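You operate a simulated robot arm through the tools that you are given. There is no shell and no other tool. Be economical: measure what you need, move in short steps, check, and stop when the job is done.

You are at the controls of a simulated two-armed robot. One attempt, no reset.

JOB
Put two of the brown coin rolls from the top of the back desk on the top of the archive cupboard. Put the purple bundle on the top of the back desk away on the shelf under the tall desk. Put the red coin roll on the top of the back desk away on the teller side of counter 23. Switch the cassette loader power switch on. Put the deposit holder marked "150" from the top of the back desk on the beige folder there and the deposit holder marked "370" on the seal slip. Any order will do. Set down upright: deposit holder.

The check looks at the end state, three seconds after you hand in, the way a careful person would. Anything else that was tipped, shoved, dropped, spilled or broken makes it a failure. A push-on lid holds only when it is set on centred and level and pressed home; a screw cap is set on level and turned clockwise until tight.

ROBOT AND FRAMES
Two 6-joint arms with two-finger parallel grippers on one trunk, on a base that drives. Base frame: it is fixed to the floor where the robot stands at the start and does not move with it; the origin is under the middle of the robot, x ahead of it, y to its left, z up; the surface under the hand at the start is at about z = 0.75. Units: m, degrees, N and s.
The left shoulder is at the start at [0.06, 0.187, 1.072], the right one opposite. With the tool pointing down near the work surface each hand reaches from about 0.22 to 0.62 m from the robot's upright axis, wherever it stands, measured 20 degrees to its own side. Places, roughly: brown coin roll [0.5, 0, 0.75]; cassette loader power switch [0.9, -0.4, 0.8]; deposit holder [0.5, 0.25, 0.75]; folder [0.75, 0.5, 0.75]; purple bundle [0.75, 0, 0.75]; red coin roll [0.75, -0.25, 0.75]; seal slip [0.75, 0.25, 0.75]; shelf under the tall desk [-8.4, 4.6, 0.3]; teller side of counter 23 [-4.6, 0.7, 0.8]; top of the archive cupboard [2.9, 2.6, 0.8]. Payload 1.57 kg a hand.
The TCP of each hand is the grasp point between the finger pads, 0.03 m short of the fingertips. In the tool frame z runs along the fingers and y along their closing line. The gripper opens to 0.11 m. The fingers are 0.024 m wide and 0.012 m thick; the gripper's body (0.048 by 0.112 m) begins 0.078 m behind the TCP.
Orientation is told as [roll, pitch, yaw] about the base's x, y, z axes, in that order, counted from this pose: with the fingers straight down and closing along the base's y, the tool's x points along the base's -x, its y along +y and its z along -z.

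CONTROLS
- The arms move only by the tool move_arm. It takes "left_series", "right_series" or both (then of equal length, played together; a hand with none holds still); each is text: rows parted by semicolons, each of 7 numbers parted by spaces: the gripper command, from -1 (shut) to 1 (fully open), values between in proportion, then the shift along the tool's x, y, z in units of 20 mm (1.0 is 20 mm), then the turn, a rotation vector about the tool's x, y, z in units of 4 degrees (1.0 is 4 degrees). In form: hand tx ty tz rx ry rz; .... A call has 1 to 8 rows; each row shifts and turns the commanded pose from where the row before left it, along the tool's axes as they then stand. A call with a number of a shift or a turn outside -1 to 1 is refused whole. Rows are played at 5 a second. More than 0.05 m and 8.6 degrees between two rows, or a gripper value outside its range, and nothing of the call is played. Where a pose cannot be reached the arm comes as near as it can. A force on the tool above 40 N (or 10 N above the force at the start of the call, whichever is more), or a blocked arm, ends the call early, and 0.2 s more pass. The fingers move at their own pace (about 0.153 m/s each) and stop on an object; they squeeze with about 43 N. The grip force told is the motor's: it shows also when the fingers shut on nothing. Time passes only in rows, and 0.2 s behind the last, so rows that do not move let the fingers close. The reply holds the time, the measured pose of the TCP, the force on the tool along the base axes, the opening and the grip force, in the units named above and with some noise, with the torque about the TCP (base axes, N m) and any sound that the robot's microphone picked up, and new pictures: "pictures" is both (left out), scene, wrist or none (wrist: the cameras of the hands that moved).
- Cameras (640 x 400 px; columns grow to the right, rows downward): "scene" is now at [0.0091, 0.0076, 1.6025]; the picture's right is [0.09, -1.00, 0.00], its down [-0.83, -0.07, -0.55] and it looks along [0.54, 0.05, -0.84] (base axes); focal length 273 px, centre (320, 200). "left" rides on the left gripper at [0.07, -0.016, -0.141] in its tool frame; the picture's right is [0.23, 0.97, 0.00], its down [-0.86, 0.20, -0.48] and it looks along [-0.47, 0.11, 0.88] (tool axes); focal length 222 px, centre (320, 200). "right" rides on the right gripper at [0.07, 0.016, -0.141] in its tool frame; the picture's right is [-0.23, 0.97, 0.00], its down [-0.86, -0.20, -0.48] and it looks along [-0.47, -0.11, 0.88] (tool axes); focal length 222 px, centre (320, 200).
- lift_body(by): slides the trunk up (or, below 0, down) by that many m; the arms and the scene camera ride with it, the base frame stays. It gives what a move gives, with no picture.
- steer(legs): drives the robot by 1 to 6 legs, each [ahead, left, turn to the left] in m, m and degrees, along the robot's own axes; the way and the turn of a leg run together, so that a leg with both is an arc; at most 1.5 m and 180 degrees a leg. The arms and the cameras ride along, it lands a little off, and it stops where it bumps. It gives what a move gives, and a new picture of the scene camera.
- aim_head(pan, tilt): turns the head with the scene camera to pan (to the left, within 86 degrees either way) and tilt (down, from -29 to 69), counted from straight ahead of the robot. It gives what a move gives, and a new picture of the scene camera.
- locate(camera, pixels): for up to 12 pixels [column, row] of the newest picture of that camera ("zoom" is the newest enlarged one), the place [x, y, z] in the base frame of the surface seen there, good to about 0.002 m. It takes no simulated time.
- inspect(camera, box): a new picture of the part [left, top, right, bottom] of that camera's present view, enlarged. It takes no simulated time.
- job_done(): hands the job in; it is judged then, once.

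Work in short steps. Measure before you move; look again where a grasp or a placing could have gone wrong, and mend it. You have 131 turns and 260 pictures in all, those below and enlarged ones among them. Open the grippers and draw the arms clear of the work before you hand the job in, unless the task says otherwise.

The tools are called after ">>>" as name(argument=value, ...) on one line, values as JSON. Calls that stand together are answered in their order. move_arm: Moves the arms, as the interface text tells. Its arguments: {"type":"object","properties":{"left_series":{"type":"string"},"right_series":{"type":"string"},"pictures":{"type":"string","enum":["both","scene","wrist","none"]}},"required":[]} The other tools are called the same way: lift_body (by) slides the trunk up or down; steer (legs) drives the base; aim_head (pan, tilt) turns the head that bears the scene camera; locate (camera, pixels) gives the place of the surface under pixels of a picture; inspect (camera, box) takes an enlarged picture of a part of a camera's view; job_done () hands the job in.

At the start:

```text
time: 0.0
left_ee_pos: [0.371, 0.1634, 1.1338]
left_orientation: [0.0, 0.0, 0.0]
left_force: [-0.1, 0.0, 0.4]
left_ft_torque: [0.0, 0.03, -0.01]
left_finger_gap: 0.1101
left_grasp_force: 0.0
right_ee_pos: [0.3698, -0.1672, 1.0725]
right_orientation: [0.0, 0.1, 0.0]
right_force: [-0.6, -0.1, 0.5]
right_ft_torque: [-0.03, -0.01, 0.0]
right_finger_gap: 0.1103
right_grasp_force: 0.1
trunk travel left (down, up): [-0.7, 0.29]
robot x, y, heading: [0.0005, 0.0029, -0.2]
head pan, tilt: [5.1, 56.9]
```

scene: 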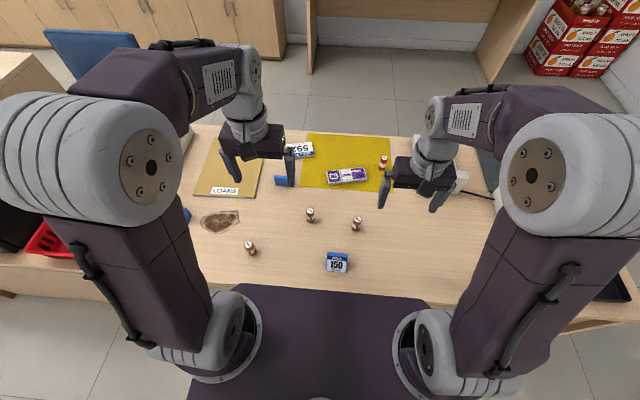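
right: 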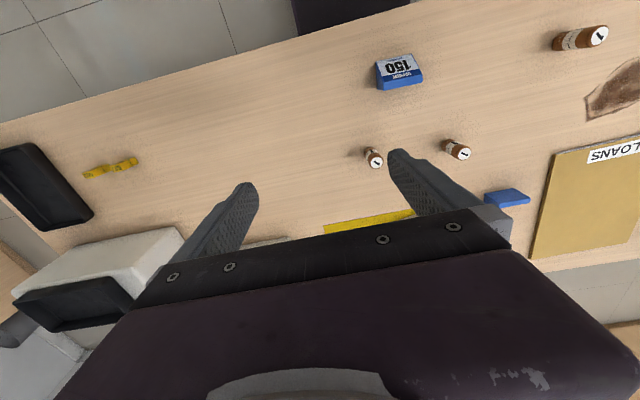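
left: 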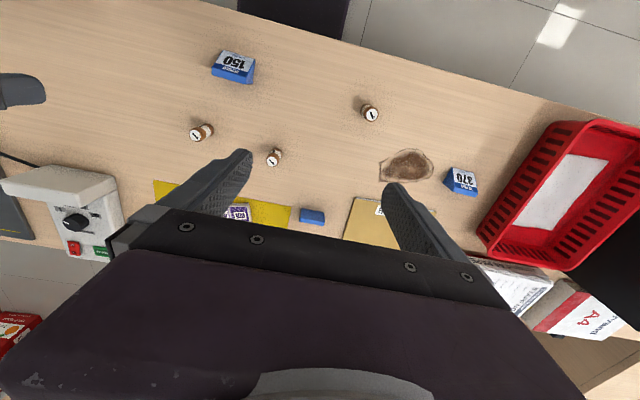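

The scene shows the desk with holders "150" at (337,262), rolls at (250,248), (310,215), (357,222), a red roll near (383,162). I enlarge the view and locate the main items.

>>> inspect(camera="scene", box=[180, 120, 420, 280])

>>> inspect(camera="left", box=[0, 120, 160, 280])

>>> locate(camera="scene", pixels=[[337, 262], [250, 248], [310, 215], [357, 222], [383, 162], [347, 176], [280, 181], [302, 150], [230, 165], [187, 215], [462, 180], [220, 220]])

>>> locate(camera="left", pixels=[[75, 248], [100, 252], [75, 221], [313, 216], [233, 65], [462, 180], [200, 132], [276, 157], [370, 112], [237, 212]])

```text
2.50 times, centred on (300, 200) of scene
```

zoom: 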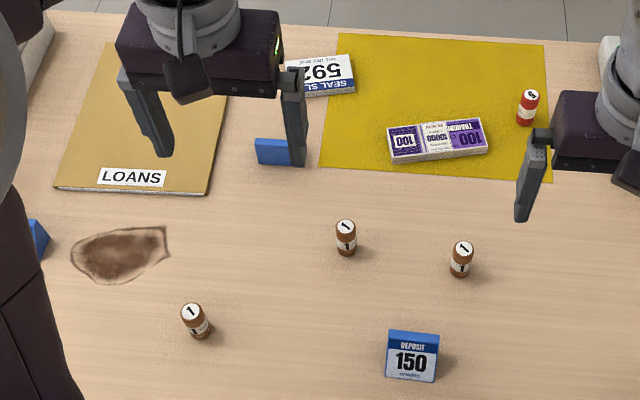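

```text
2.50 times, centred on (80, 200) of left
```

zoom: 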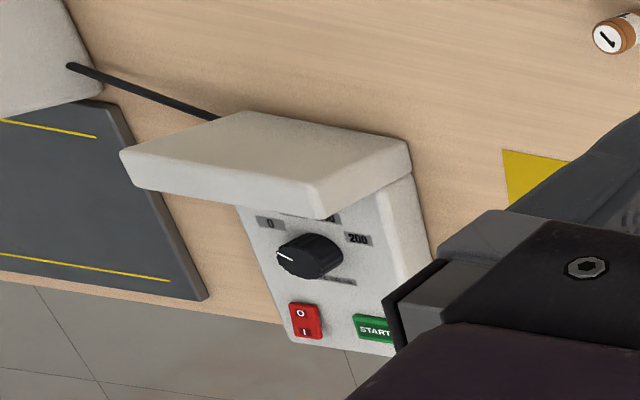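

```text
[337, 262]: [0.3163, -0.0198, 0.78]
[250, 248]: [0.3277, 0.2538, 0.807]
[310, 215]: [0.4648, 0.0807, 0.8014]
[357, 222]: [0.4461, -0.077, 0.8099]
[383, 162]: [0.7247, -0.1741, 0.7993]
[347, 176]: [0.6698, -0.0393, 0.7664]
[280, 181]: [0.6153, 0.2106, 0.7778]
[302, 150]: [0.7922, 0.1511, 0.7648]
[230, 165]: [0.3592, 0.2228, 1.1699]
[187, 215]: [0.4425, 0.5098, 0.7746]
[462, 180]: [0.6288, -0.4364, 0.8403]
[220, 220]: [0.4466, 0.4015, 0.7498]
```

```text
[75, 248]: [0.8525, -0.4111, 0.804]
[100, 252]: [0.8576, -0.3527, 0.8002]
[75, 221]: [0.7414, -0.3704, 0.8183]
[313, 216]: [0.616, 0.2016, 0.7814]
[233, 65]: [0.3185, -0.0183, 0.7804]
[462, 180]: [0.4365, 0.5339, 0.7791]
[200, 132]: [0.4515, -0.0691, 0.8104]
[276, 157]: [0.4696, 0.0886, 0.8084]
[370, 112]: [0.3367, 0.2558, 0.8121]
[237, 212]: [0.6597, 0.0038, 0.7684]
```

Three brown rolls stand upright, holder 150 at (0.316,-0.019), 370 at (0.437,0.534). I look down to see the desk's near edge and around.

>>> aim_head(pan=0, tilt=69)

>>> aim_head(pan=50, tilt=25)

>>> aim_head(pan=-50, tilt=35)

```text
time: 0.7
left_ee_pos: [0.3721, 0.1639, 1.1352]
left_orientation: [-0.1, -0.1, 0.0]
left_force: [-1.4, -0.3, 0.1]
left_ft_torque: [0.01, 0.0, -0.01]
left_finger_gap: 0.1101
left_grasp_force: 0.1
right_ee_pos: [0.3698, -0.1676, 1.073]
right_orientation: [0.0, 0.0, 0.0]
right_force: [0.4, 0.1, 1.1]
right_ft_torque: [0.02, 0.01, 0.0]
right_finger_gap: 0.11
right_grasp_force: 0.0
trunk travel left (down, up): [-0.7, 0.29]
robot x, y, heading: [0.0004, 0.001, 0.1]
head pan, tilt: [0.0, 68.8]
```

scene: 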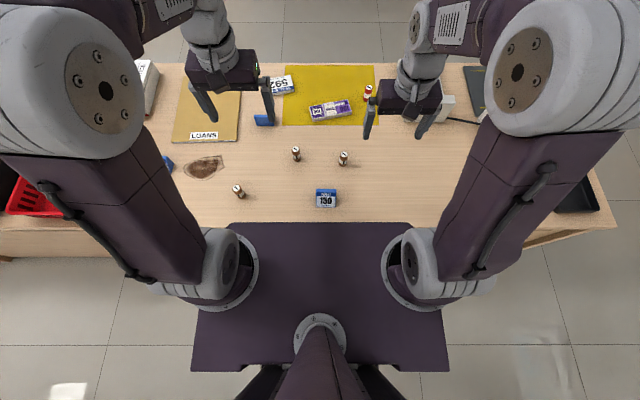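

```text
time: 1.9
left_ee_pos: [0.371, 0.1636, 1.1342]
left_orientation: [0.0, 0.0, 0.0]
left_force: [0.4, -0.2, 0.4]
left_ft_torque: [0.0, 0.0, 0.0]
left_finger_gap: 0.1099
left_grasp_force: 0.1
right_ee_pos: [0.3693, -0.1687, 1.0737]
right_orientation: [0.1, 0.0, 0.0]
right_force: [-0.3, 1.0, 0.3]
right_ft_torque: [0.02, 0.02, -0.02]
right_finger_gap: 0.1099
right_grasp_force: 0.1
trunk travel left (down, up): [-0.7, 0.29]
robot x, y, heading: [-0.0012, -0.0013, -0.0]
head pan, tilt: [50.0, 25.0]
```

scene: 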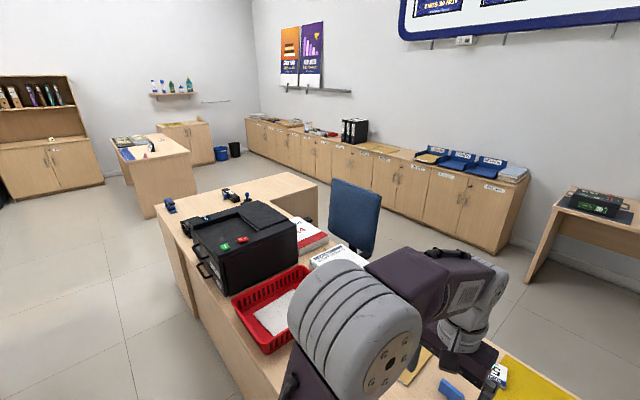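

```text
time: 3.7
left_ee_pos: [0.3725, 0.164, 1.133]
left_orientation: [-0.1, 0.0, -0.1]
left_force: [0.4, 0.1, -0.1]
left_ft_torque: [0.01, -0.03, -0.01]
left_finger_gap: 0.11
left_grasp_force: 0.1
right_ee_pos: [0.3691, -0.1678, 1.0725]
right_orientation: [0.0, -0.1, 0.1]
right_force: [0.9, 0.2, -0.3]
right_ft_torque: [0.01, 0.01, 0.02]
right_finger_gap: 0.1101
right_grasp_force: 0.0
trunk travel left (down, up): [-0.7, 0.29]
robot x, y, heading: [0.002, 0.0002, -0.0]
head pan, tilt: [-50.0, 35.0]
```

scene: 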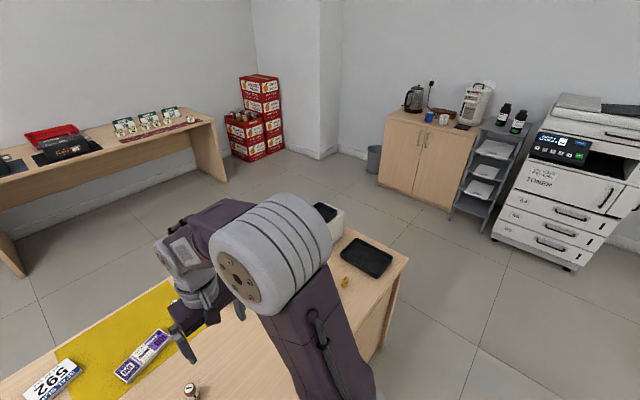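

I need to know whether the base can slide further ahead under/near the desk; I look down again and measure the desk edges and base plate.

>>> aim_head(pan=0, tilt=69)

>>> locate(camera="scene", pixels=[[320, 235], [320, 228], [320, 221], [320, 217], [320, 212], [100, 232], [100, 222], [530, 240], [590, 225], [320, 63], [180, 68], [470, 62]])

```text
time: 4.9
left_ee_pos: [0.3722, 0.1639, 1.134]
left_orientation: [0.0, 0.0, 0.0]
left_force: [-0.6, -0.7, 0.6]
left_ft_torque: [0.0, 0.01, 0.01]
left_finger_gap: 0.11
left_grasp_force: 0.0
right_ee_pos: [0.3696, -0.1679, 1.0727]
right_orientation: [0.0, -0.1, 0.0]
right_force: [-0.5, -0.2, 0.5]
right_ft_torque: [-0.01, 0.02, 0.0]
right_finger_gap: 0.1099
right_grasp_force: 0.1
trunk travel left (down, up): [-0.7, 0.29]
robot x, y, heading: [-0.0013, 0.0022, 0.1]
head pan, tilt: [0.0, 68.8]
```

scene: 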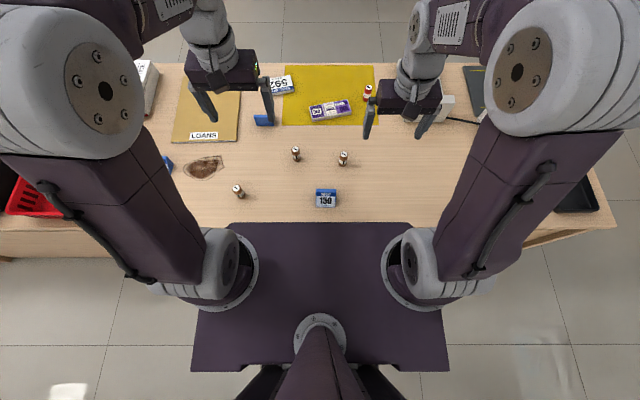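

```text
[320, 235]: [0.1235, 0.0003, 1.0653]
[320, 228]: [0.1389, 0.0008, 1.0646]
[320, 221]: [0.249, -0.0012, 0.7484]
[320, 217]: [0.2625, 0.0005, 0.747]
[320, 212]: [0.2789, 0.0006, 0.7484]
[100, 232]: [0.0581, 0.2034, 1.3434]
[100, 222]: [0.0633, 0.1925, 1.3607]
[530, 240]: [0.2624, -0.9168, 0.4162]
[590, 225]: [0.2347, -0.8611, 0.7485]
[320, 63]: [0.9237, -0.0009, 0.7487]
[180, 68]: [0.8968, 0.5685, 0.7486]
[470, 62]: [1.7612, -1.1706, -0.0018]
```

The desk has a front panel near x≈0.26, so far items must be done from the far side. I look closely at the holders and rolls.

>>> inspect(camera="left", box=[180, 30, 300, 105])

>>> inspect(camera="left", box=[410, 140, 530, 215])

>>> inspect(camera="right", box=[340, 20, 500, 120])

>>> inspect(camera="scene", box=[220, 50, 400, 220])

```text
5.33 times, centred on (240, 68) of left
```

zoom: 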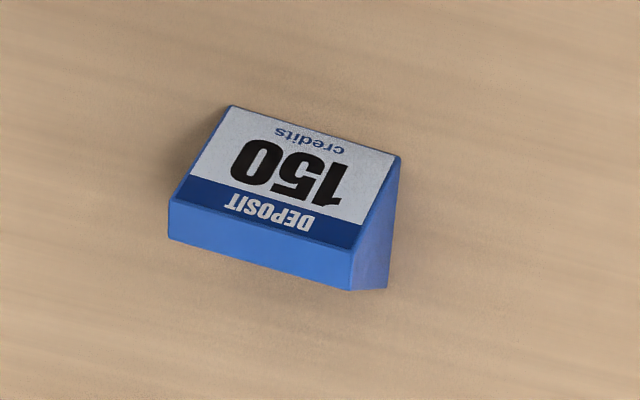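

```text
5.33 times, centred on (470, 178) of left
```

zoom: 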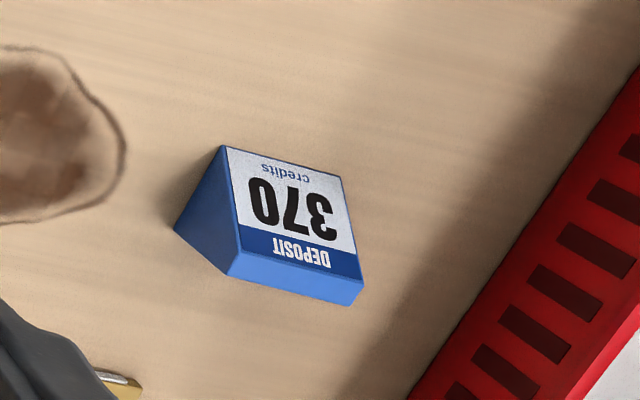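

```text
4.00 times, centred on (420, 70) of right
```

zoom: 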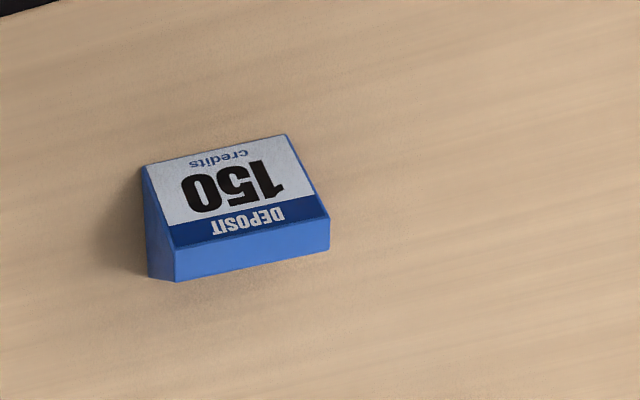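

```text
2.35 times, centred on (310, 135) of scene
```

zoom: 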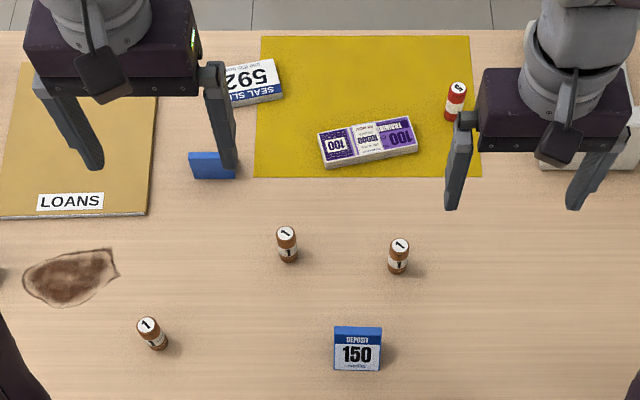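

I measure the corners of holder 150 on an enlarged picture.

>>> inspect(camera="right", box=[340, 20, 500, 120])

>>> locate(camera="zoom", pixels=[[150, 172], [280, 143], [180, 245], [320, 218], [182, 275], [325, 245], [155, 270], [240, 190]])

>>> inspect(camera="left", box=[410, 140, 530, 215])

>>> locate(camera="zoom", pixels=[[232, 155], [335, 183], [245, 245], [355, 275], [240, 272], [350, 298], [190, 230], [295, 215]])

```text
4.00 times, centred on (420, 70) of right
```

zoom: 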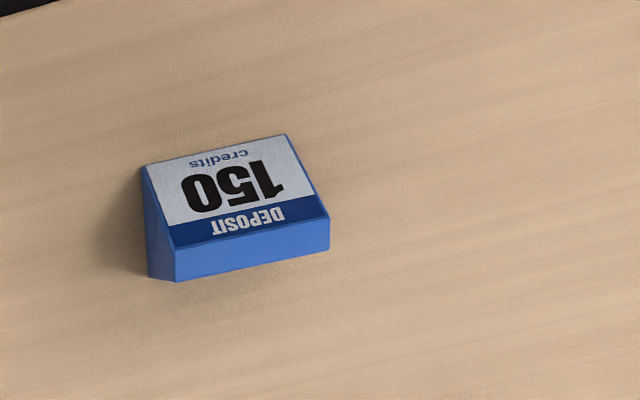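

```text
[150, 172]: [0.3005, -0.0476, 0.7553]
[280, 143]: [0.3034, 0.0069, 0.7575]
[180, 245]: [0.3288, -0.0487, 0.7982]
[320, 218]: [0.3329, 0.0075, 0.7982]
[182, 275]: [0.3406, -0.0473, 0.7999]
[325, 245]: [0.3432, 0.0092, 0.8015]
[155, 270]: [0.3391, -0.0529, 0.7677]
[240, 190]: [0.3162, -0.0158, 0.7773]
```

```text
5.33 times, centred on (470, 178) of left
```

zoom: 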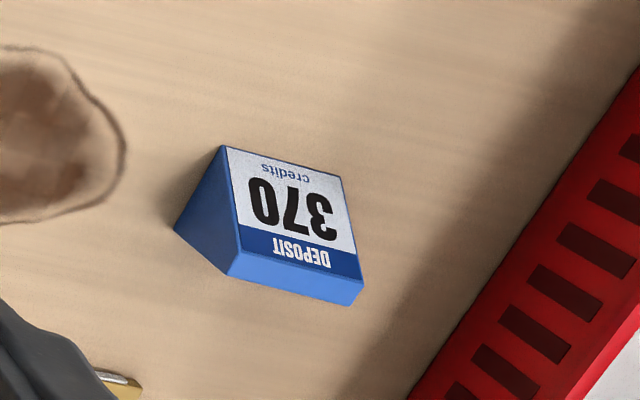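

```text
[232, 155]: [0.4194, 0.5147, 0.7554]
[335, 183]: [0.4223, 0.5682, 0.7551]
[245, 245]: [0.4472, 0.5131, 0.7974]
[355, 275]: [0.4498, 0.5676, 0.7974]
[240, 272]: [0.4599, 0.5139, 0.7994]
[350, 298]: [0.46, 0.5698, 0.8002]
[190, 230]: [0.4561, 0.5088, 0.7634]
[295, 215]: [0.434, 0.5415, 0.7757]
```

Holders are about 0.06 wide (along y), 0.04 deep, 0.05 tall. I slide the robot 0.25 m to the left so both are comfortably within reach.

>>> steer(legs=[[0, 0.25, 0]])

>>> locate(camera="scene", pixels=[[404, 200]])

```text
time: 6.7
left_ee_pos: [0.3719, 0.4128, 1.1342]
left_orientation: [0.1, 0.0, -0.1]
left_force: [-0.9, 0.1, 0.6]
left_ft_torque: [0.04, 0.0, -0.02]
left_finger_gap: 0.1099
left_grasp_force: 0.0
right_ee_pos: [0.37, 0.0813, 1.072]
right_orientation: [0.0, 0.0, -0.1]
right_force: [0.8, -0.7, -0.8]
right_ft_torque: [0.01, -0.03, -0.01]
right_finger_gap: 0.1101
right_grasp_force: 0.2
trunk travel left (down, up): [-0.7, 0.29]
robot x, y, heading: [-0.0027, 0.2478, -0.1]
head pan, tilt: [0.0, 68.8]
```

scene: 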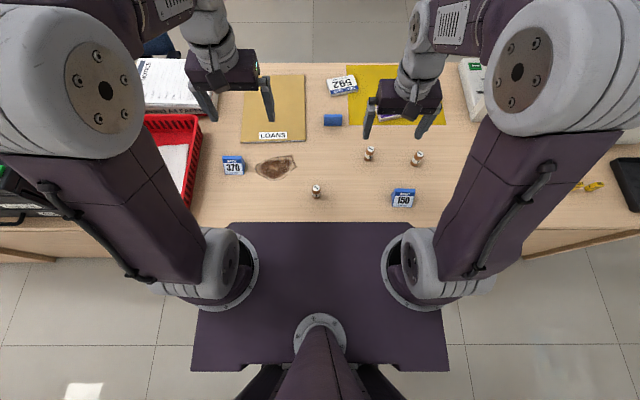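

```text
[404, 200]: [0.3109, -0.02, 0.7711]
```

Holder 150 is where expected. I move both hands above their holders (right→150, left→370).

>>> move_arm(right_series="1 0.2625 -0.6375 1 0 0 0.07;1 0.2625 -0.6375 1 0 0 0.07;1 0.2625 -0.6375 1 0 0 0.07;1 0.2625 -0.6375 1 0 0 0.07;1 0.2625 -0.6375 1 0 0 0.07;1 0.2625 -0.6375 1 0 0 0.07;1 0.2625 -0.6375 1 0 0 0.07;1 0.2625 -0.6375 1 0 0 0.07", left_series="1 -0.469 0.8 1 0 0 0.06;1 -0.469 0.8 1 0 0 0.06;1 -0.469 0.8 1 0 0 0.06;1 -0.469 0.8 1 0 0 0.06;1 -0.469 0.8 1 0 0 0.06;1 -0.469 0.8 1 0 0 0.06;1 -0.469 0.8 1 0 0 0.06;1 -0.469 0.8 1 0 0 0.06", pictures="both")

```text
time: 8.5
left_ee_pos: [0.451, 0.5392, 0.9732]
left_orientation: [0.1, 0.0, -2.1]
left_force: [-0.5, 0.6, -0.3]
left_ft_torque: [-0.03, 0.04, 0.01]
left_finger_gap: 0.1099
left_grasp_force: 0.1
right_ee_pos: [0.3277, -0.0193, 0.9123]
right_orientation: [0.0, 0.0, -2.2]
right_force: [0.5, 0.4, -0.2]
right_ft_torque: [-0.03, 0.03, 0.02]
right_finger_gap: 0.1099
right_grasp_force: 0.0
trunk travel left (down, up): [-0.7, 0.29]
robot x, y, heading: [-0.0008, 0.2489, 0.1]
head pan, tilt: [0.0, 68.8]
```

scene: 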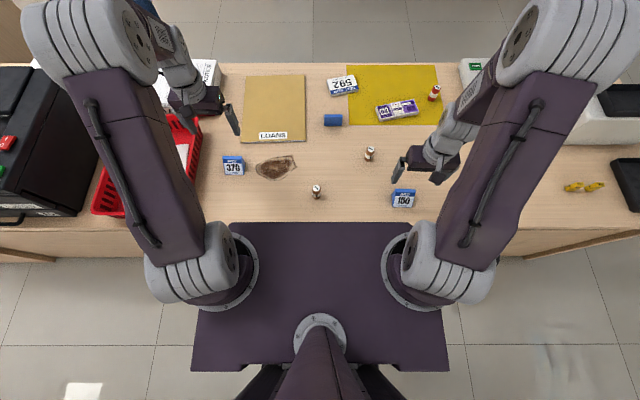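
right: 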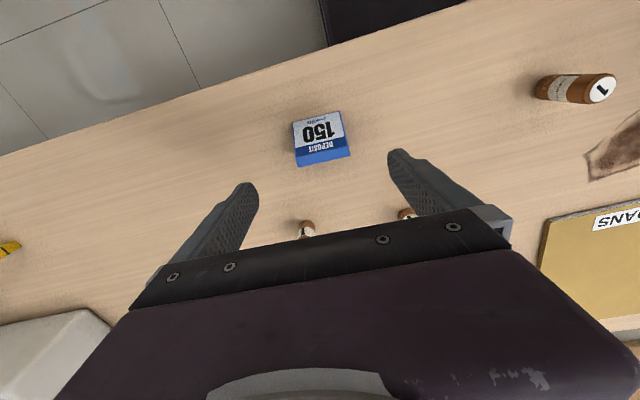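
left: 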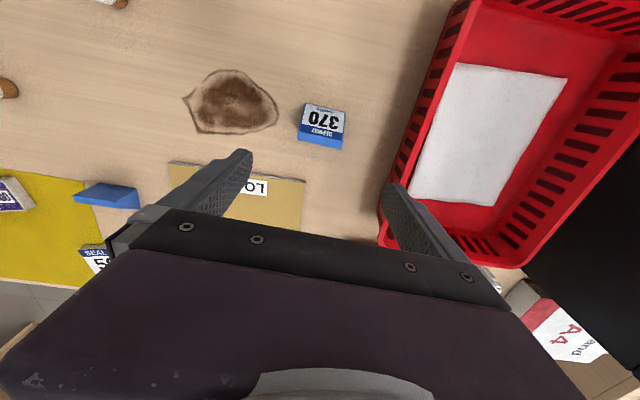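

The left outer finger may come near the red tray; I measure the tray's edge and re-check the holders.

>>> locate(camera="left", pixels=[[388, 190], [410, 150], [425, 105], [445, 50], [380, 230], [395, 175], [320, 122], [320, 142]])

>>> locate(camera="right", pixels=[[297, 160], [348, 150], [320, 130], [295, 128]])

```text
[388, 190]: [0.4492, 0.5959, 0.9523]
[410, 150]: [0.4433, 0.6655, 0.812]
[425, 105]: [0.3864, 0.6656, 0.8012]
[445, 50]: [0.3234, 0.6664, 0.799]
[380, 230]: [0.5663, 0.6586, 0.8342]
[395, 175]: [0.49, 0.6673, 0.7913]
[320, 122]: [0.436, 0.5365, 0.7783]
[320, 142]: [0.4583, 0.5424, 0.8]
```

```text
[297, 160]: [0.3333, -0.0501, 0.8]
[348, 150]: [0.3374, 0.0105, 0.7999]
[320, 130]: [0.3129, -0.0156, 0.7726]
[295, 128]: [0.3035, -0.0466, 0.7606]
```

Tray edge is at y≈0.657, clear of the finger. I descend both hands.

>>> move_arm(right_series="1 0 -0.05 0.75 0 0 0;1 0 0 0.75 0 0 0;1 0 0 0.75 0 0 0;1 0 0 0.75 0 0 0;1 0 0 0.75 0 0 0;1 0 0 0.75 0 0 0;1 0 0 0.75 0 0 0;1 0 0 0.7 0 0 0", left_series="0.6 0.1 0.1 1 0 0 0;0.6 0 0 1 0 0 0;0.6 0 0 1 0 0 0;0.6 0 0 1 0 0 0;0.6 0 0 1 0 0 0;0.6 0 0 1 0 0 0;0.6 0 0 1 0 0 0;0.6 0 0 1 0 0 0", pictures="wrist")

```text
time: 10.3
left_ee_pos: [0.4484, 0.5419, 0.813]
left_orientation: [0.0, 0.0, -2.0]
left_force: [0.3, 1.1, -0.1]
left_ft_torque: [0.0, 0.02, 0.01]
left_finger_gap: 0.088
left_grasp_force: 0.1
right_ee_pos: [0.3277, -0.0222, 0.7933]
right_orientation: [0.0, 0.0, -2.2]
right_force: [0.1, 0.2, 0.0]
right_ft_torque: [0.01, 0.01, -0.01]
right_finger_gap: 0.1097
right_grasp_force: 0.0
trunk travel left (down, up): [-0.7, 0.29]
robot x, y, heading: [-0.0026, 0.2519, -0.3]
head pan, tilt: [0.0, 68.8]
```

right: 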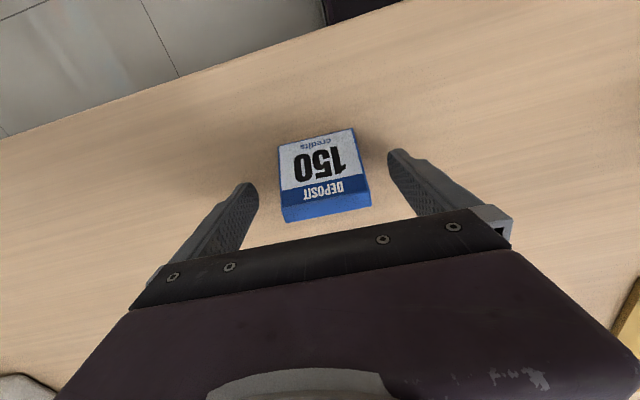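
left: 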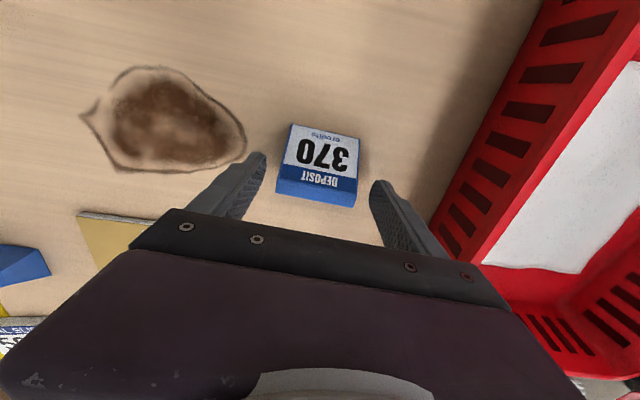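

Both holders lie centred between the fingers. I go down the last bit and close.

>>> move_arm(right_series="1 0 0 0.3 0 0 0;0.6 0 0 0 0 0 0;-1 0 0 0 0 0 0;-1 0 0 0 0 0 0;-1 0 0 0 0 0 0", left_series="0.6 0 0 0.7 0 0 0;0.6 0 0 0.6 0 0 0;-1 0 0 0 0 0 0;-1 0 0 0 0 0 0;-1 0 0 0 0 0 0", pictures="wrist")

```text
time: 11.5
left_ee_pos: [0.4468, 0.5413, 0.7876]
left_orientation: [0.0, -0.1, -2.0]
left_force: [0.4, -0.2, 0.3]
left_ft_torque: [0.01, 0.02, 0.01]
left_finger_gap: 0.063
left_grasp_force: 42.3
right_ee_pos: [0.327, -0.022, 0.7868]
right_orientation: [0.0, 0.0, -2.4]
right_force: [0.0, -0.5, 0.0]
right_ft_torque: [-0.01, -0.03, 0.02]
right_finger_gap: 0.0631
right_grasp_force: 43.0
trunk travel left (down, up): [-0.7, 0.29]
robot x, y, heading: [-0.0001, 0.2482, -0.2]
head pan, tilt: [0.0, 68.8]
```

right: 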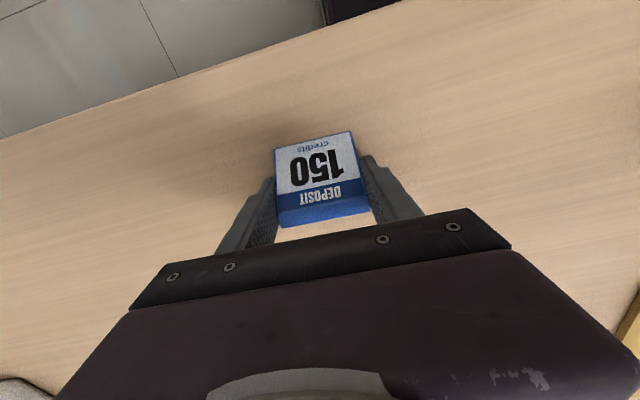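
left: 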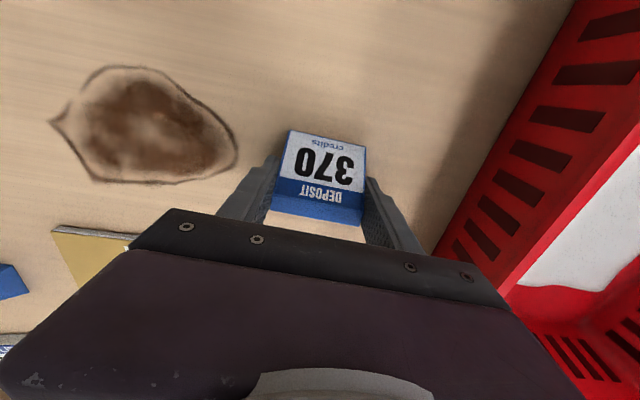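

Both grips hold (gap 0.063, ~43 N). I lift both, drawing the left hand inward.

>>> move_arm(right_series="-1 0 0 -1 0 0 0;-1 0 0 -1 0 0 0;-1 0 0 -1 0 0 0;-1 0 0 -1 0 0 0;-1 0 0 -1 0 0 0;-1 0 0 -1 0 0 0;-1 0 0 -1 0 0 0;-1 0 0 -1 0 0 0", left_series="-1 0 0 -1 0 0 0;-1 0 0 -1 0 0 0;-1 0 0 -1 0 0 0;-1 0.5 -0.5 -1 0 0 0;-1 0.8 -0.8 -1 0 0 0;-1 0.8 -0.8 -1 0 0 0;-1 0.8 -0.8 -1 0 0 0;-1 0.8 -0.8 -1 0 0 0", pictures="wrist")

>>> lift_body(by=0.15)

>>> aim_head(pan=-60, tilt=30)

```text
time: 13.3
left_ee_pos: [0.369, 0.4698, 0.9494]
left_orientation: [0.0, 0.0, -2.0]
left_force: [-0.1, -0.3, 0.6]
left_ft_torque: [0.06, 0.02, 0.01]
left_finger_gap: 0.0001
left_grasp_force: 21.1
right_ee_pos: [0.3249, -0.022, 0.9479]
right_orientation: [0.0, 0.0, -2.3]
right_force: [1.2, -0.1, 0.3]
right_ft_torque: [-0.01, 0.0, 0.0]
right_finger_gap: 0.0
right_grasp_force: 21.0
trunk travel left (down, up): [-0.7, 0.29]
robot x, y, heading: [-0.0009, 0.2509, -0.0]
head pan, tilt: [0.0, 68.8]
```

right: 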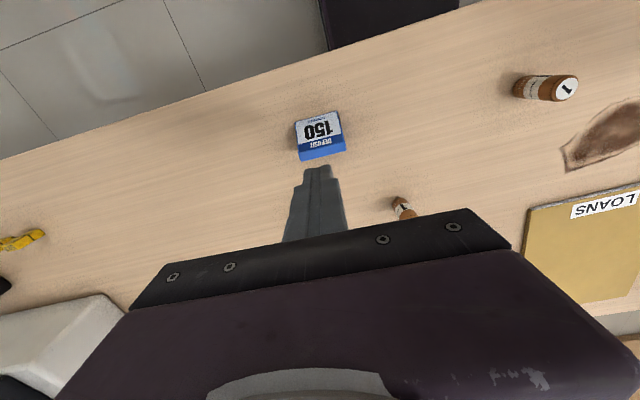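
left: 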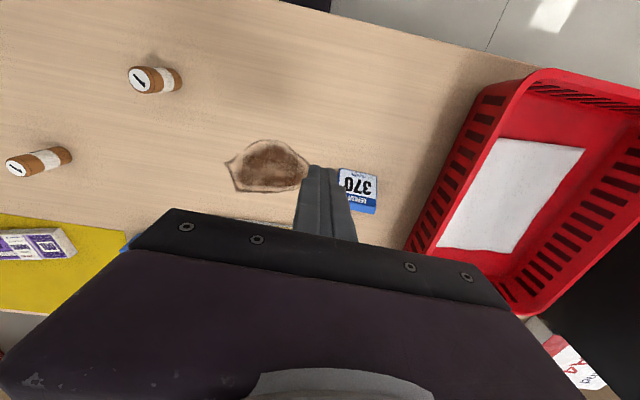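

```text
time: 15.0
left_ee_pos: [0.3714, 0.4696, 1.0991]
left_orientation: [0.1, 0.0, -1.9]
left_force: [-0.2, -0.4, 0.0]
left_ft_torque: [0.0, -0.01, 0.01]
left_finger_gap: 0.0001
left_grasp_force: 20.9
right_ee_pos: [0.3257, -0.0211, 1.0964]
right_orientation: [-0.1, 0.1, -2.3]
right_force: [0.5, 0.1, -0.4]
right_ft_torque: [-0.01, 0.0, -0.02]
right_finger_gap: 0.0001
right_grasp_force: 20.8
trunk travel left (down, up): [-0.85, 0.14]
robot x, y, heading: [-0.0045, 0.2506, -0.5]
head pan, tilt: [0.0, 68.8]
```

```text
time: 16.3
left_ee_pos: [0.3711, 0.4696, 1.099]
left_orientation: [0.0, 0.0, -2.0]
left_force: [-0.2, -0.2, -0.6]
left_ft_torque: [-0.01, 0.03, 0.0]
left_finger_gap: 0.0001
left_grasp_force: 21.5
right_ee_pos: [0.326, -0.0223, 1.0968]
right_orientation: [0.0, 0.0, -2.3]
right_force: [0.3, -0.4, -1.2]
right_ft_torque: [0.02, -0.04, -0.02]
right_finger_gap: 0.0
right_grasp_force: 22.0
trunk travel left (down, up): [-0.85, 0.14]
robot x, y, heading: [0.0017, 0.2535, 0.0]
head pan, tilt: [-60.0, 30.0]
```

scene: 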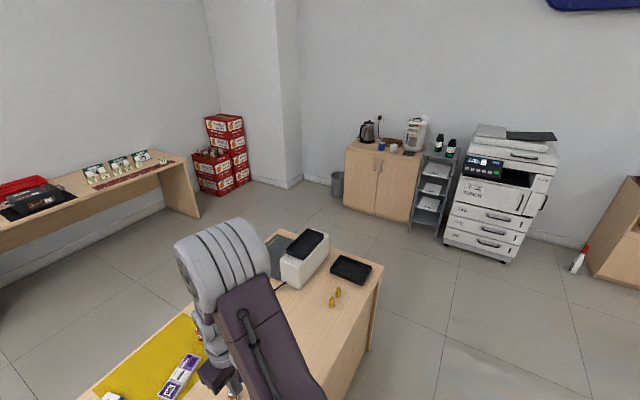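

The grips slipped off while lifting: both gaps are now 0 and the holders remain on the desk. I lower the trunk, and look at where they stand now.

>>> lift_body(by=-0.15)

>>> move_arm(right_series="1 0 0 0 0 0 0;1 0 0 0 0 0 0;1 0 0 0 0 0 0", left_series="0.7 -0.8 0.8 0 0 0 0;0.7 -0.8 0.8 0 0 0 0;0.7 -0.8 0.8 0 0 0 0", pictures="wrist")

>>> inspect(camera="right", box=[260, 80, 380, 180])

>>> inspect(camera="left", box=[260, 80, 380, 180])

```text
time: 18.1
left_ee_pos: [0.3705, 0.4696, 0.9494]
left_orientation: [0.0, 0.0, -2.0]
left_force: [1.0, 0.0, -0.8]
left_ft_torque: [-0.01, 0.04, 0.01]
left_finger_gap: 0.0
left_grasp_force: 21.5
right_ee_pos: [0.3254, -0.0204, 0.9475]
right_orientation: [0.0, 0.0, -2.3]
right_force: [0.1, 0.1, -0.1]
right_ft_torque: [-0.01, 0.01, 0.0]
right_finger_gap: 0.0001
right_grasp_force: 21.5
trunk travel left (down, up): [-0.7, 0.29]
robot x, y, heading: [-0.0043, 0.2492, -0.1]
head pan, tilt: [-60.0, 30.0]
```

```text
time: 18.9
left_ee_pos: [0.4215, 0.5169, 0.9485]
left_orientation: [0.0, -0.1, -2.0]
left_force: [-0.1, 0.4, 0.1]
left_ft_torque: [-0.02, 0.01, 0.02]
left_finger_gap: 0.0933
left_grasp_force: 0.1
right_ee_pos: [0.3261, -0.0209, 0.9471]
right_orientation: [-0.1, 0.0, -2.3]
right_force: [-0.1, 0.5, -0.2]
right_ft_torque: [0.01, -0.02, 0.01]
right_finger_gap: 0.11
right_grasp_force: 0.1
trunk travel left (down, up): [-0.7, 0.29]
robot x, y, heading: [-0.0005, 0.2468, -0.2]
head pan, tilt: [-60.0, 30.0]
```

right: 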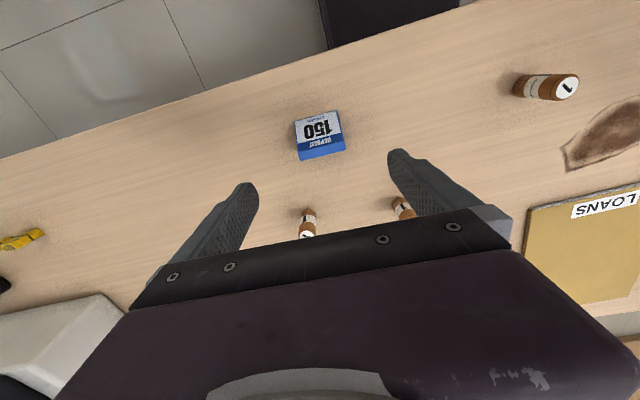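
left: 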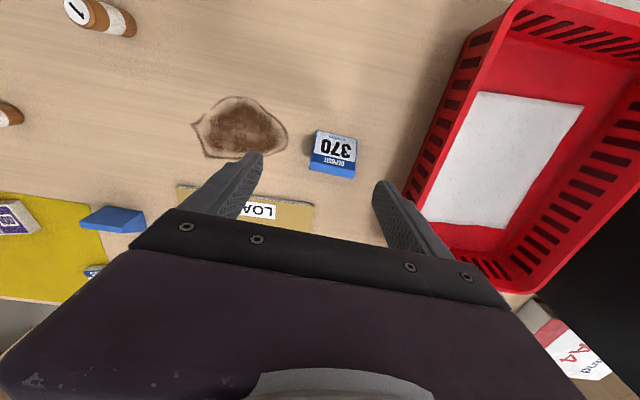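

```text
4.00 times, centred on (320, 130) of right
```

zoom: 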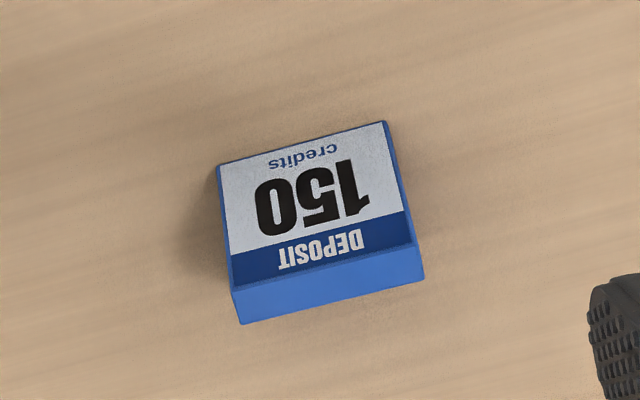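

```text
4.00 times, centred on (320, 130) of left
```

zoom: 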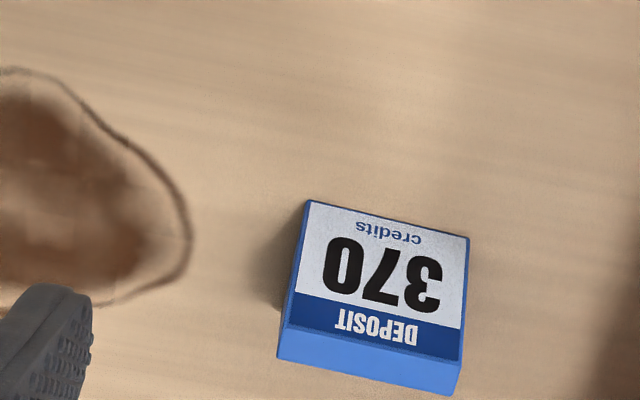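

The holders stand undisturbed. I test the right grasp again, a little lower and with a slow lift, watching the force.

>>> move_arm(right_series="1 -0.1 0 1 0 0 0;1 0 0 1 0 0 0;1 0 0 1 0 0 0;1 0 0 1 0 0 0;1 0 0 1 0 0 0;1 0 0 1 0 0 0;1 0 0 1 0 0 0;1 0 0 1 0 0 0", pictures="none")

>>> move_arm(right_series="0.4 0 0 0.25 0 0 0;0 0 0 0 0 0 0;-1 0 0 0 0 0 0;-1 0 0 0 0 0 0;-1 0 0 0 0 0 0;-1 0 0 -0.1 0 0 0;-1 0 0 -0.1 0 0 0;-1 0 0 -0.1 0 0 0", pictures="none")

>>> move_arm(right_series="-1 0 0 -0.15 0 0 0;-1 0 0 -0.15 0 0 0;-1 0 0 -0.2 0 0 0;-1 0 0 -0.2 0 0 0;-1 0 0 -0.2 0 0 0", pictures="wrist")

```text
time: 20.7
left_ee_pos: [0.4215, 0.5164, 0.9486]
left_orientation: [0.0, 0.1, -2.0]
left_force: [-0.6, -0.4, -0.6]
left_ft_torque: [0.01, 0.02, -0.02]
left_finger_gap: 0.0936
left_grasp_force: 0.0
right_ee_pos: [0.3284, -0.0213, 0.7873]
right_orientation: [0.0, 0.0, -2.4]
right_force: [0.7, 0.4, 0.6]
right_ft_torque: [-0.02, -0.01, 0.0]
right_finger_gap: 0.1102
right_grasp_force: 0.1
trunk travel left (down, up): [-0.7, 0.29]
robot x, y, heading: [-0.001, 0.2493, 0.1]
head pan, tilt: [-60.0, 30.0]
```

```text
time: 22.5
left_ee_pos: [0.4215, 0.5159, 0.9487]
left_orientation: [0.0, 0.0, -2.0]
left_force: [0.1, -0.6, 0.4]
left_ft_torque: [-0.01, 0.02, 0.02]
left_finger_gap: 0.0937
left_grasp_force: 0.0
right_ee_pos: [0.3282, -0.0225, 0.7881]
right_orientation: [0.1, 0.0, -2.3]
right_force: [-0.6, 0.5, -1.2]
right_ft_torque: [0.03, -0.01, -0.01]
right_finger_gap: 0.0632
right_grasp_force: 43.3
trunk travel left (down, up): [-0.7, 0.29]
robot x, y, heading: [-0.0014, 0.2496, -0.2]
head pan, tilt: [-60.0, 30.0]
```

```text
time: 23.7
left_ee_pos: [0.4209, 0.5175, 0.9477]
left_orientation: [0.0, 0.0, -1.9]
left_force: [0.3, -0.4, -0.4]
left_ft_torque: [0.0, -0.03, -0.01]
left_finger_gap: 0.0936
left_grasp_force: 0.0
right_ee_pos: [0.3267, -0.0222, 0.8053]
right_orientation: [0.1, 0.0, -2.3]
right_force: [1.0, 0.0, -1.1]
right_ft_torque: [0.03, -0.03, 0.0]
right_finger_gap: 0.0633
right_grasp_force: 42.7
trunk travel left (down, up): [-0.7, 0.29]
robot x, y, heading: [0.002, 0.2499, -0.0]
head pan, tilt: [-60.0, 30.0]
```

right: 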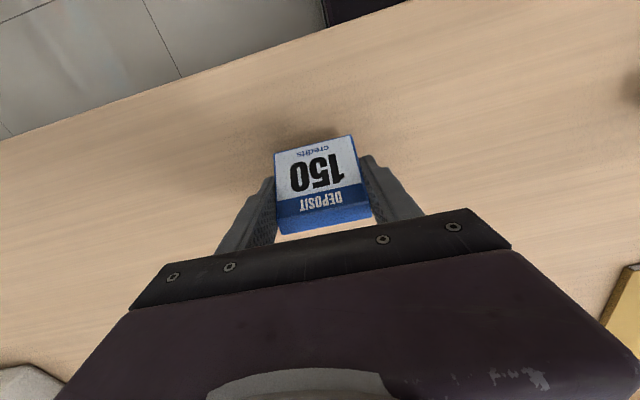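

I check whether the holder rose with the gripper.

>>> locate(camera="right", pixels=[[315, 175], [310, 222], [345, 210]])

```text
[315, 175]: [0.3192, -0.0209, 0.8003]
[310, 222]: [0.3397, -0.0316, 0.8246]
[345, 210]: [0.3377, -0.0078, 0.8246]
```

It did rise (top at 0.8246). I continue lifting gently.

>>> move_arm(right_series="-1 0 0 -0.2 0 0 0;-1 0 0 -0.3 0 0 0;-1 0 0 -0.4 0 0 0;-1 0 0 -0.5 0 0 0;-1 0 0 -0.5 0 0 0;-1 0 0 -0.5 0 0 0;-1 0 0 -0.4 0 0 0;-1 0 0 -0.2 0 0 0", pictures="wrist")

>>> locate(camera="right", pixels=[[315, 175], [310, 222], [345, 210]])

```text
time: 25.5
left_ee_pos: [0.4207, 0.517, 0.949]
left_orientation: [-0.1, 0.0, -2.0]
left_force: [-0.3, -0.4, -0.3]
left_ft_torque: [0.02, -0.02, 0.01]
left_finger_gap: 0.0933
left_grasp_force: 0.1
right_ee_pos: [0.3282, -0.0211, 0.8664]
right_orientation: [-0.1, 0.0, -2.3]
right_force: [-0.6, 0.9, -0.4]
right_ft_torque: [0.0, 0.02, 0.01]
right_finger_gap: 0.0636
right_grasp_force: 42.9
trunk travel left (down, up): [-0.7, 0.29]
robot x, y, heading: [0.0004, 0.2499, -0.1]
head pan, tilt: [-60.0, 30.0]
```

right: 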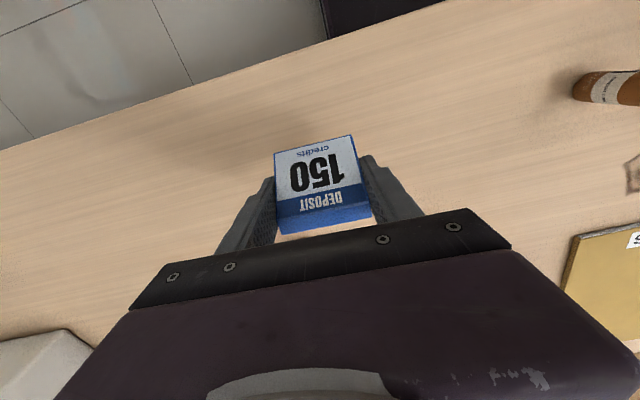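

```text
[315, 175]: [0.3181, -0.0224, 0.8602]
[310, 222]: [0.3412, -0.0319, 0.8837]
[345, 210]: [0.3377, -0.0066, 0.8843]
```

The right grip holds with gentle motion. Now the left hand: over 370, down to z≈0.782, grasp and gentle lift.

>>> move_arm(left_series="0.7 -0.7 0.6 0.6 0 0 0;0.7 -0.65 0.6 0.8 0 0 0;0.7 0 0 1 0 0 0;0.7 0 0 1 0 0 0;0.7 0 0 1 0 0 0;0.7 0 0 1 0 0 0;0.7 0 0 1 0 0 0;0.7 0 0 1 0 0 0", pictures="wrist")

```text
time: 27.3
left_ee_pos: [0.4485, 0.5396, 0.7996]
left_orientation: [0.1, 0.0, -1.9]
left_force: [0.9, -0.3, 1.0]
left_ft_torque: [-0.01, -0.02, -0.01]
left_finger_gap: 0.0935
left_grasp_force: 0.1
right_ee_pos: [0.3288, -0.0213, 0.8664]
right_orientation: [0.1, 0.0, -2.3]
right_force: [-0.9, -0.1, -1.6]
right_ft_torque: [0.02, -0.03, 0.01]
right_finger_gap: 0.063
right_grasp_force: 42.9
trunk travel left (down, up): [-0.7, 0.29]
robot x, y, heading: [0.0006, 0.252, -0.3]
head pan, tilt: [-60.0, 30.0]
```

left: 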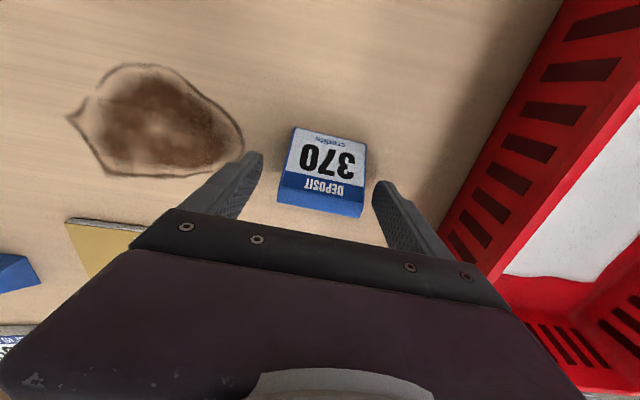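

Centred; I go down 17 mm, close, wait, and lift slowly.

>>> move_arm(left_series="0.5 -0.05 0.05 0.87 0 0 0;0.2 0 0 0 0 0 0;-1 0 0 0 0 0 0;-1 0 0 0 0 0 0;-1 0 0 0 0 0 0;-1 0 0 -0.1 0 0 0;-1 0 0 -0.1 0 0 0;-1 0 0 -0.2 0 0 0", pictures="none")

>>> move_arm(left_series="-1 0 0 -0.3 0 0 0;-1 0 0 -0.4 0 0 0;-1 0 0 -0.5 0 0 0;-1 0 0 -0.5 0 0 0;-1 0 0 -0.5 0 0 0;-1 0 0 -0.5 0 0 0;-1 0 0 -0.5 0 0 0;-1 0 0 -0.3 0 0 0", pictures="wrist")

```text
time: 29.1
left_ee_pos: [0.4491, 0.5406, 0.7898]
left_orientation: [0.0, 0.1, -1.9]
left_force: [-0.4, 0.5, -1.1]
left_ft_torque: [0.01, -0.02, -0.01]
left_finger_gap: 0.0631
left_grasp_force: 43.2
right_ee_pos: [0.3276, -0.0204, 0.867]
right_orientation: [0.0, 0.0, -2.3]
right_force: [0.9, 0.2, -0.6]
right_ft_torque: [0.01, -0.01, 0.0]
right_finger_gap: 0.0635
right_grasp_force: 42.9
trunk travel left (down, up): [-0.7, 0.29]
robot x, y, heading: [0.0006, 0.2511, -0.4]
head pan, tilt: [-60.0, 30.0]
```

```text
time: 30.9
left_ee_pos: [0.4495, 0.5411, 0.8613]
left_orientation: [0.0, 0.0, -2.0]
left_force: [0.0, 0.3, -1.1]
left_ft_torque: [-0.05, -0.03, 0.0]
left_finger_gap: 0.0632
left_grasp_force: 43.2
right_ee_pos: [0.3287, -0.0202, 0.867]
right_orientation: [0.1, -0.1, -2.3]
right_force: [-0.7, 0.1, 0.3]
right_ft_torque: [-0.01, -0.03, 0.0]
right_finger_gap: 0.0632
right_grasp_force: 43.0
trunk travel left (down, up): [-0.7, 0.29]
robot x, y, heading: [-0.0026, 0.2482, -0.1]
head pan, tilt: [-60.0, 30.0]
```

left: 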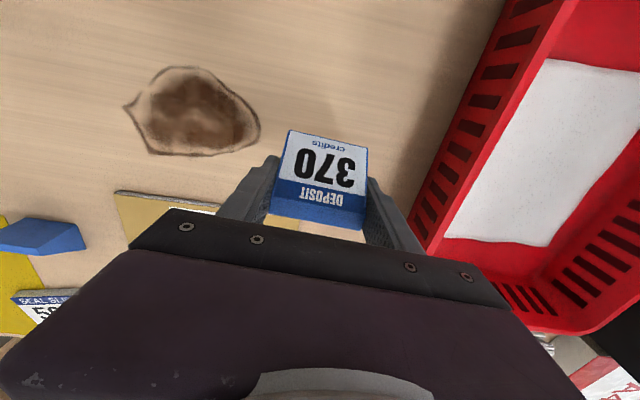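

Both held. I draw them up and in gently.

>>> move_arm(right_series="-1 0.1 -0.1 -0.3 0 0 0;-1 0.1 -0.1 -0.5 0 0 0;-1 0.1 0 -0.5 0 0 0;-1 0.1 0 -0.5 0 0 0;-1 0.1 0 -0.5 0 0 0;-1 0.1 0 -0.5 0 0 0;-1 0 0 -0.5 0 0 0;-1 0 0 -0.3 0 0 0", left_series="-1 0.2 -0.2 -0.3 0 0 0;-1 0.4 -0.4 -0.5 0 0 0;-1 0.5 -0.5 -0.5 0 0 0;-1 0.6 -0.6 -0.5 0 0 0;-1 0.6 -0.6 -0.5 0 0 0;-1 0.6 -0.6 -0.5 0 0 0;-1 0.5 -0.5 -0.5 0 0 0;-1 0.3 -0.3 -0.3 0 0 0", pictures="none")

>>> steer(legs=[[-0.1, 0, 0]])

```text
time: 32.7
left_ee_pos: [0.3733, 0.4682, 0.9346]
left_orientation: [0.1, -0.1, -2.0]
left_force: [-0.5, -0.4, -0.4]
left_ft_torque: [0.02, 0.0, 0.01]
left_finger_gap: 0.0631
left_grasp_force: 42.9
right_ee_pos: [0.3158, -0.0252, 0.9384]
right_orientation: [0.0, 0.0, -2.3]
right_force: [0.1, 0.0, -0.4]
right_ft_torque: [-0.02, -0.02, 0.01]
right_finger_gap: 0.0631
right_grasp_force: 43.5
trunk travel left (down, up): [-0.7, 0.29]
robot x, y, heading: [0.0019, 0.2491, -0.1]
head pan, tilt: [-60.0, 30.0]
```

```text
time: 33.8
left_ee_pos: [0.2733, 0.4685, 0.932]
left_orientation: [0.1, -0.1, -2.0]
left_force: [-0.2, -0.6, -1.0]
left_ft_torque: [0.01, -0.03, -0.01]
left_finger_gap: 0.0632
left_grasp_force: 43.0
right_ee_pos: [0.2174, -0.025, 0.9383]
right_orientation: [0.0, 0.0, -2.2]
right_force: [0.3, -0.6, -1.1]
right_ft_torque: [-0.07, 0.02, 0.02]
right_finger_gap: 0.0632
right_grasp_force: 43.7
trunk travel left (down, up): [-0.7, 0.29]
robot x, y, heading: [-0.1007, 0.2472, -0.0]
head pan, tilt: [-60.0, 30.0]
```

scene: 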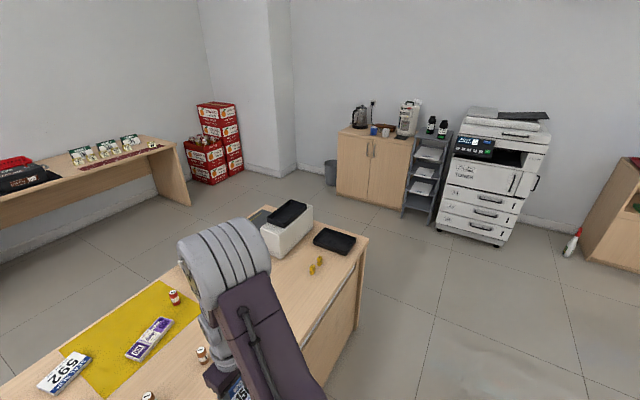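

Grip survives driving. I measure obstacles for the way round the desk's right end.

>>> locate(camera="scene", pixels=[[367, 238], [357, 325], [192, 205], [0, 262], [343, 193], [400, 215], [470, 243], [214, 183], [160, 146], [440, 260], [120, 250], [30, 300]])

>>> aim_head(pan=20, tilt=25)

>>> locate(camera="scene", pixels=[[100, 200], [200, 200], [300, 200], [400, 200], [500, 200], [560, 200], [320, 180], [450, 220]])

```text
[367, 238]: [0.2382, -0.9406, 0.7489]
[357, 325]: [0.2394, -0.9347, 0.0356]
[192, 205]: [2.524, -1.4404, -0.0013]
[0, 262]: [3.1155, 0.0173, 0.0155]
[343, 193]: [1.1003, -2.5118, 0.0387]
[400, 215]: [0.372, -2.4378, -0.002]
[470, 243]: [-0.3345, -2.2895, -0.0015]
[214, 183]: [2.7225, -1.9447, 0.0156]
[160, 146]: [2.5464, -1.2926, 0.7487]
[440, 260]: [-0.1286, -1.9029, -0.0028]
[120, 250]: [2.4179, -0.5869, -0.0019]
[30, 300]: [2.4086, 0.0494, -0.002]
```

```text
time: 35.4
left_ee_pos: [0.2734, 0.4677, 0.9335]
left_orientation: [0.0, 0.0, -2.0]
left_force: [0.1, 0.7, -0.9]
left_ft_torque: [-0.01, 0.02, 0.03]
left_finger_gap: 0.0631
left_grasp_force: 43.3
right_ee_pos: [0.2178, -0.0251, 0.9384]
right_orientation: [0.0, 0.0, -2.2]
right_force: [-0.6, 0.0, -0.7]
right_ft_torque: [0.01, 0.03, 0.03]
right_finger_gap: 0.0632
right_grasp_force: 42.7
trunk travel left (down, up): [-0.7, 0.29]
robot x, y, heading: [-0.1007, 0.2509, 0.1]
head pan, tilt: [20.0, 25.0]
```

scene: 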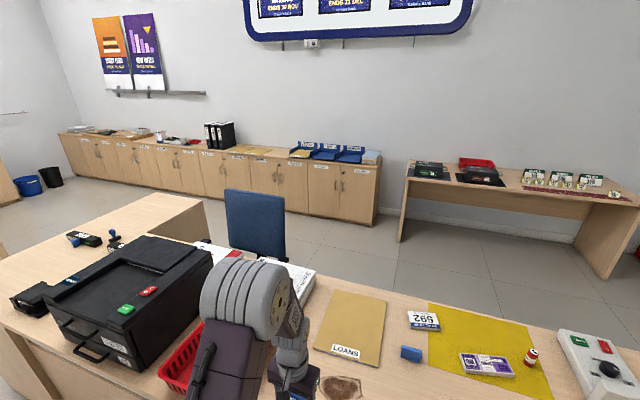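

```text
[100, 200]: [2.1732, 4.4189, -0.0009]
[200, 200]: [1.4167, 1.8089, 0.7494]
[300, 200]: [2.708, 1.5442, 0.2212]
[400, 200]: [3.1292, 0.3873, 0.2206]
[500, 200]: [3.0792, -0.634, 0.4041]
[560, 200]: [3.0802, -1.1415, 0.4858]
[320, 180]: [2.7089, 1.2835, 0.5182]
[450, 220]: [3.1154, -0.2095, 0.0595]
```

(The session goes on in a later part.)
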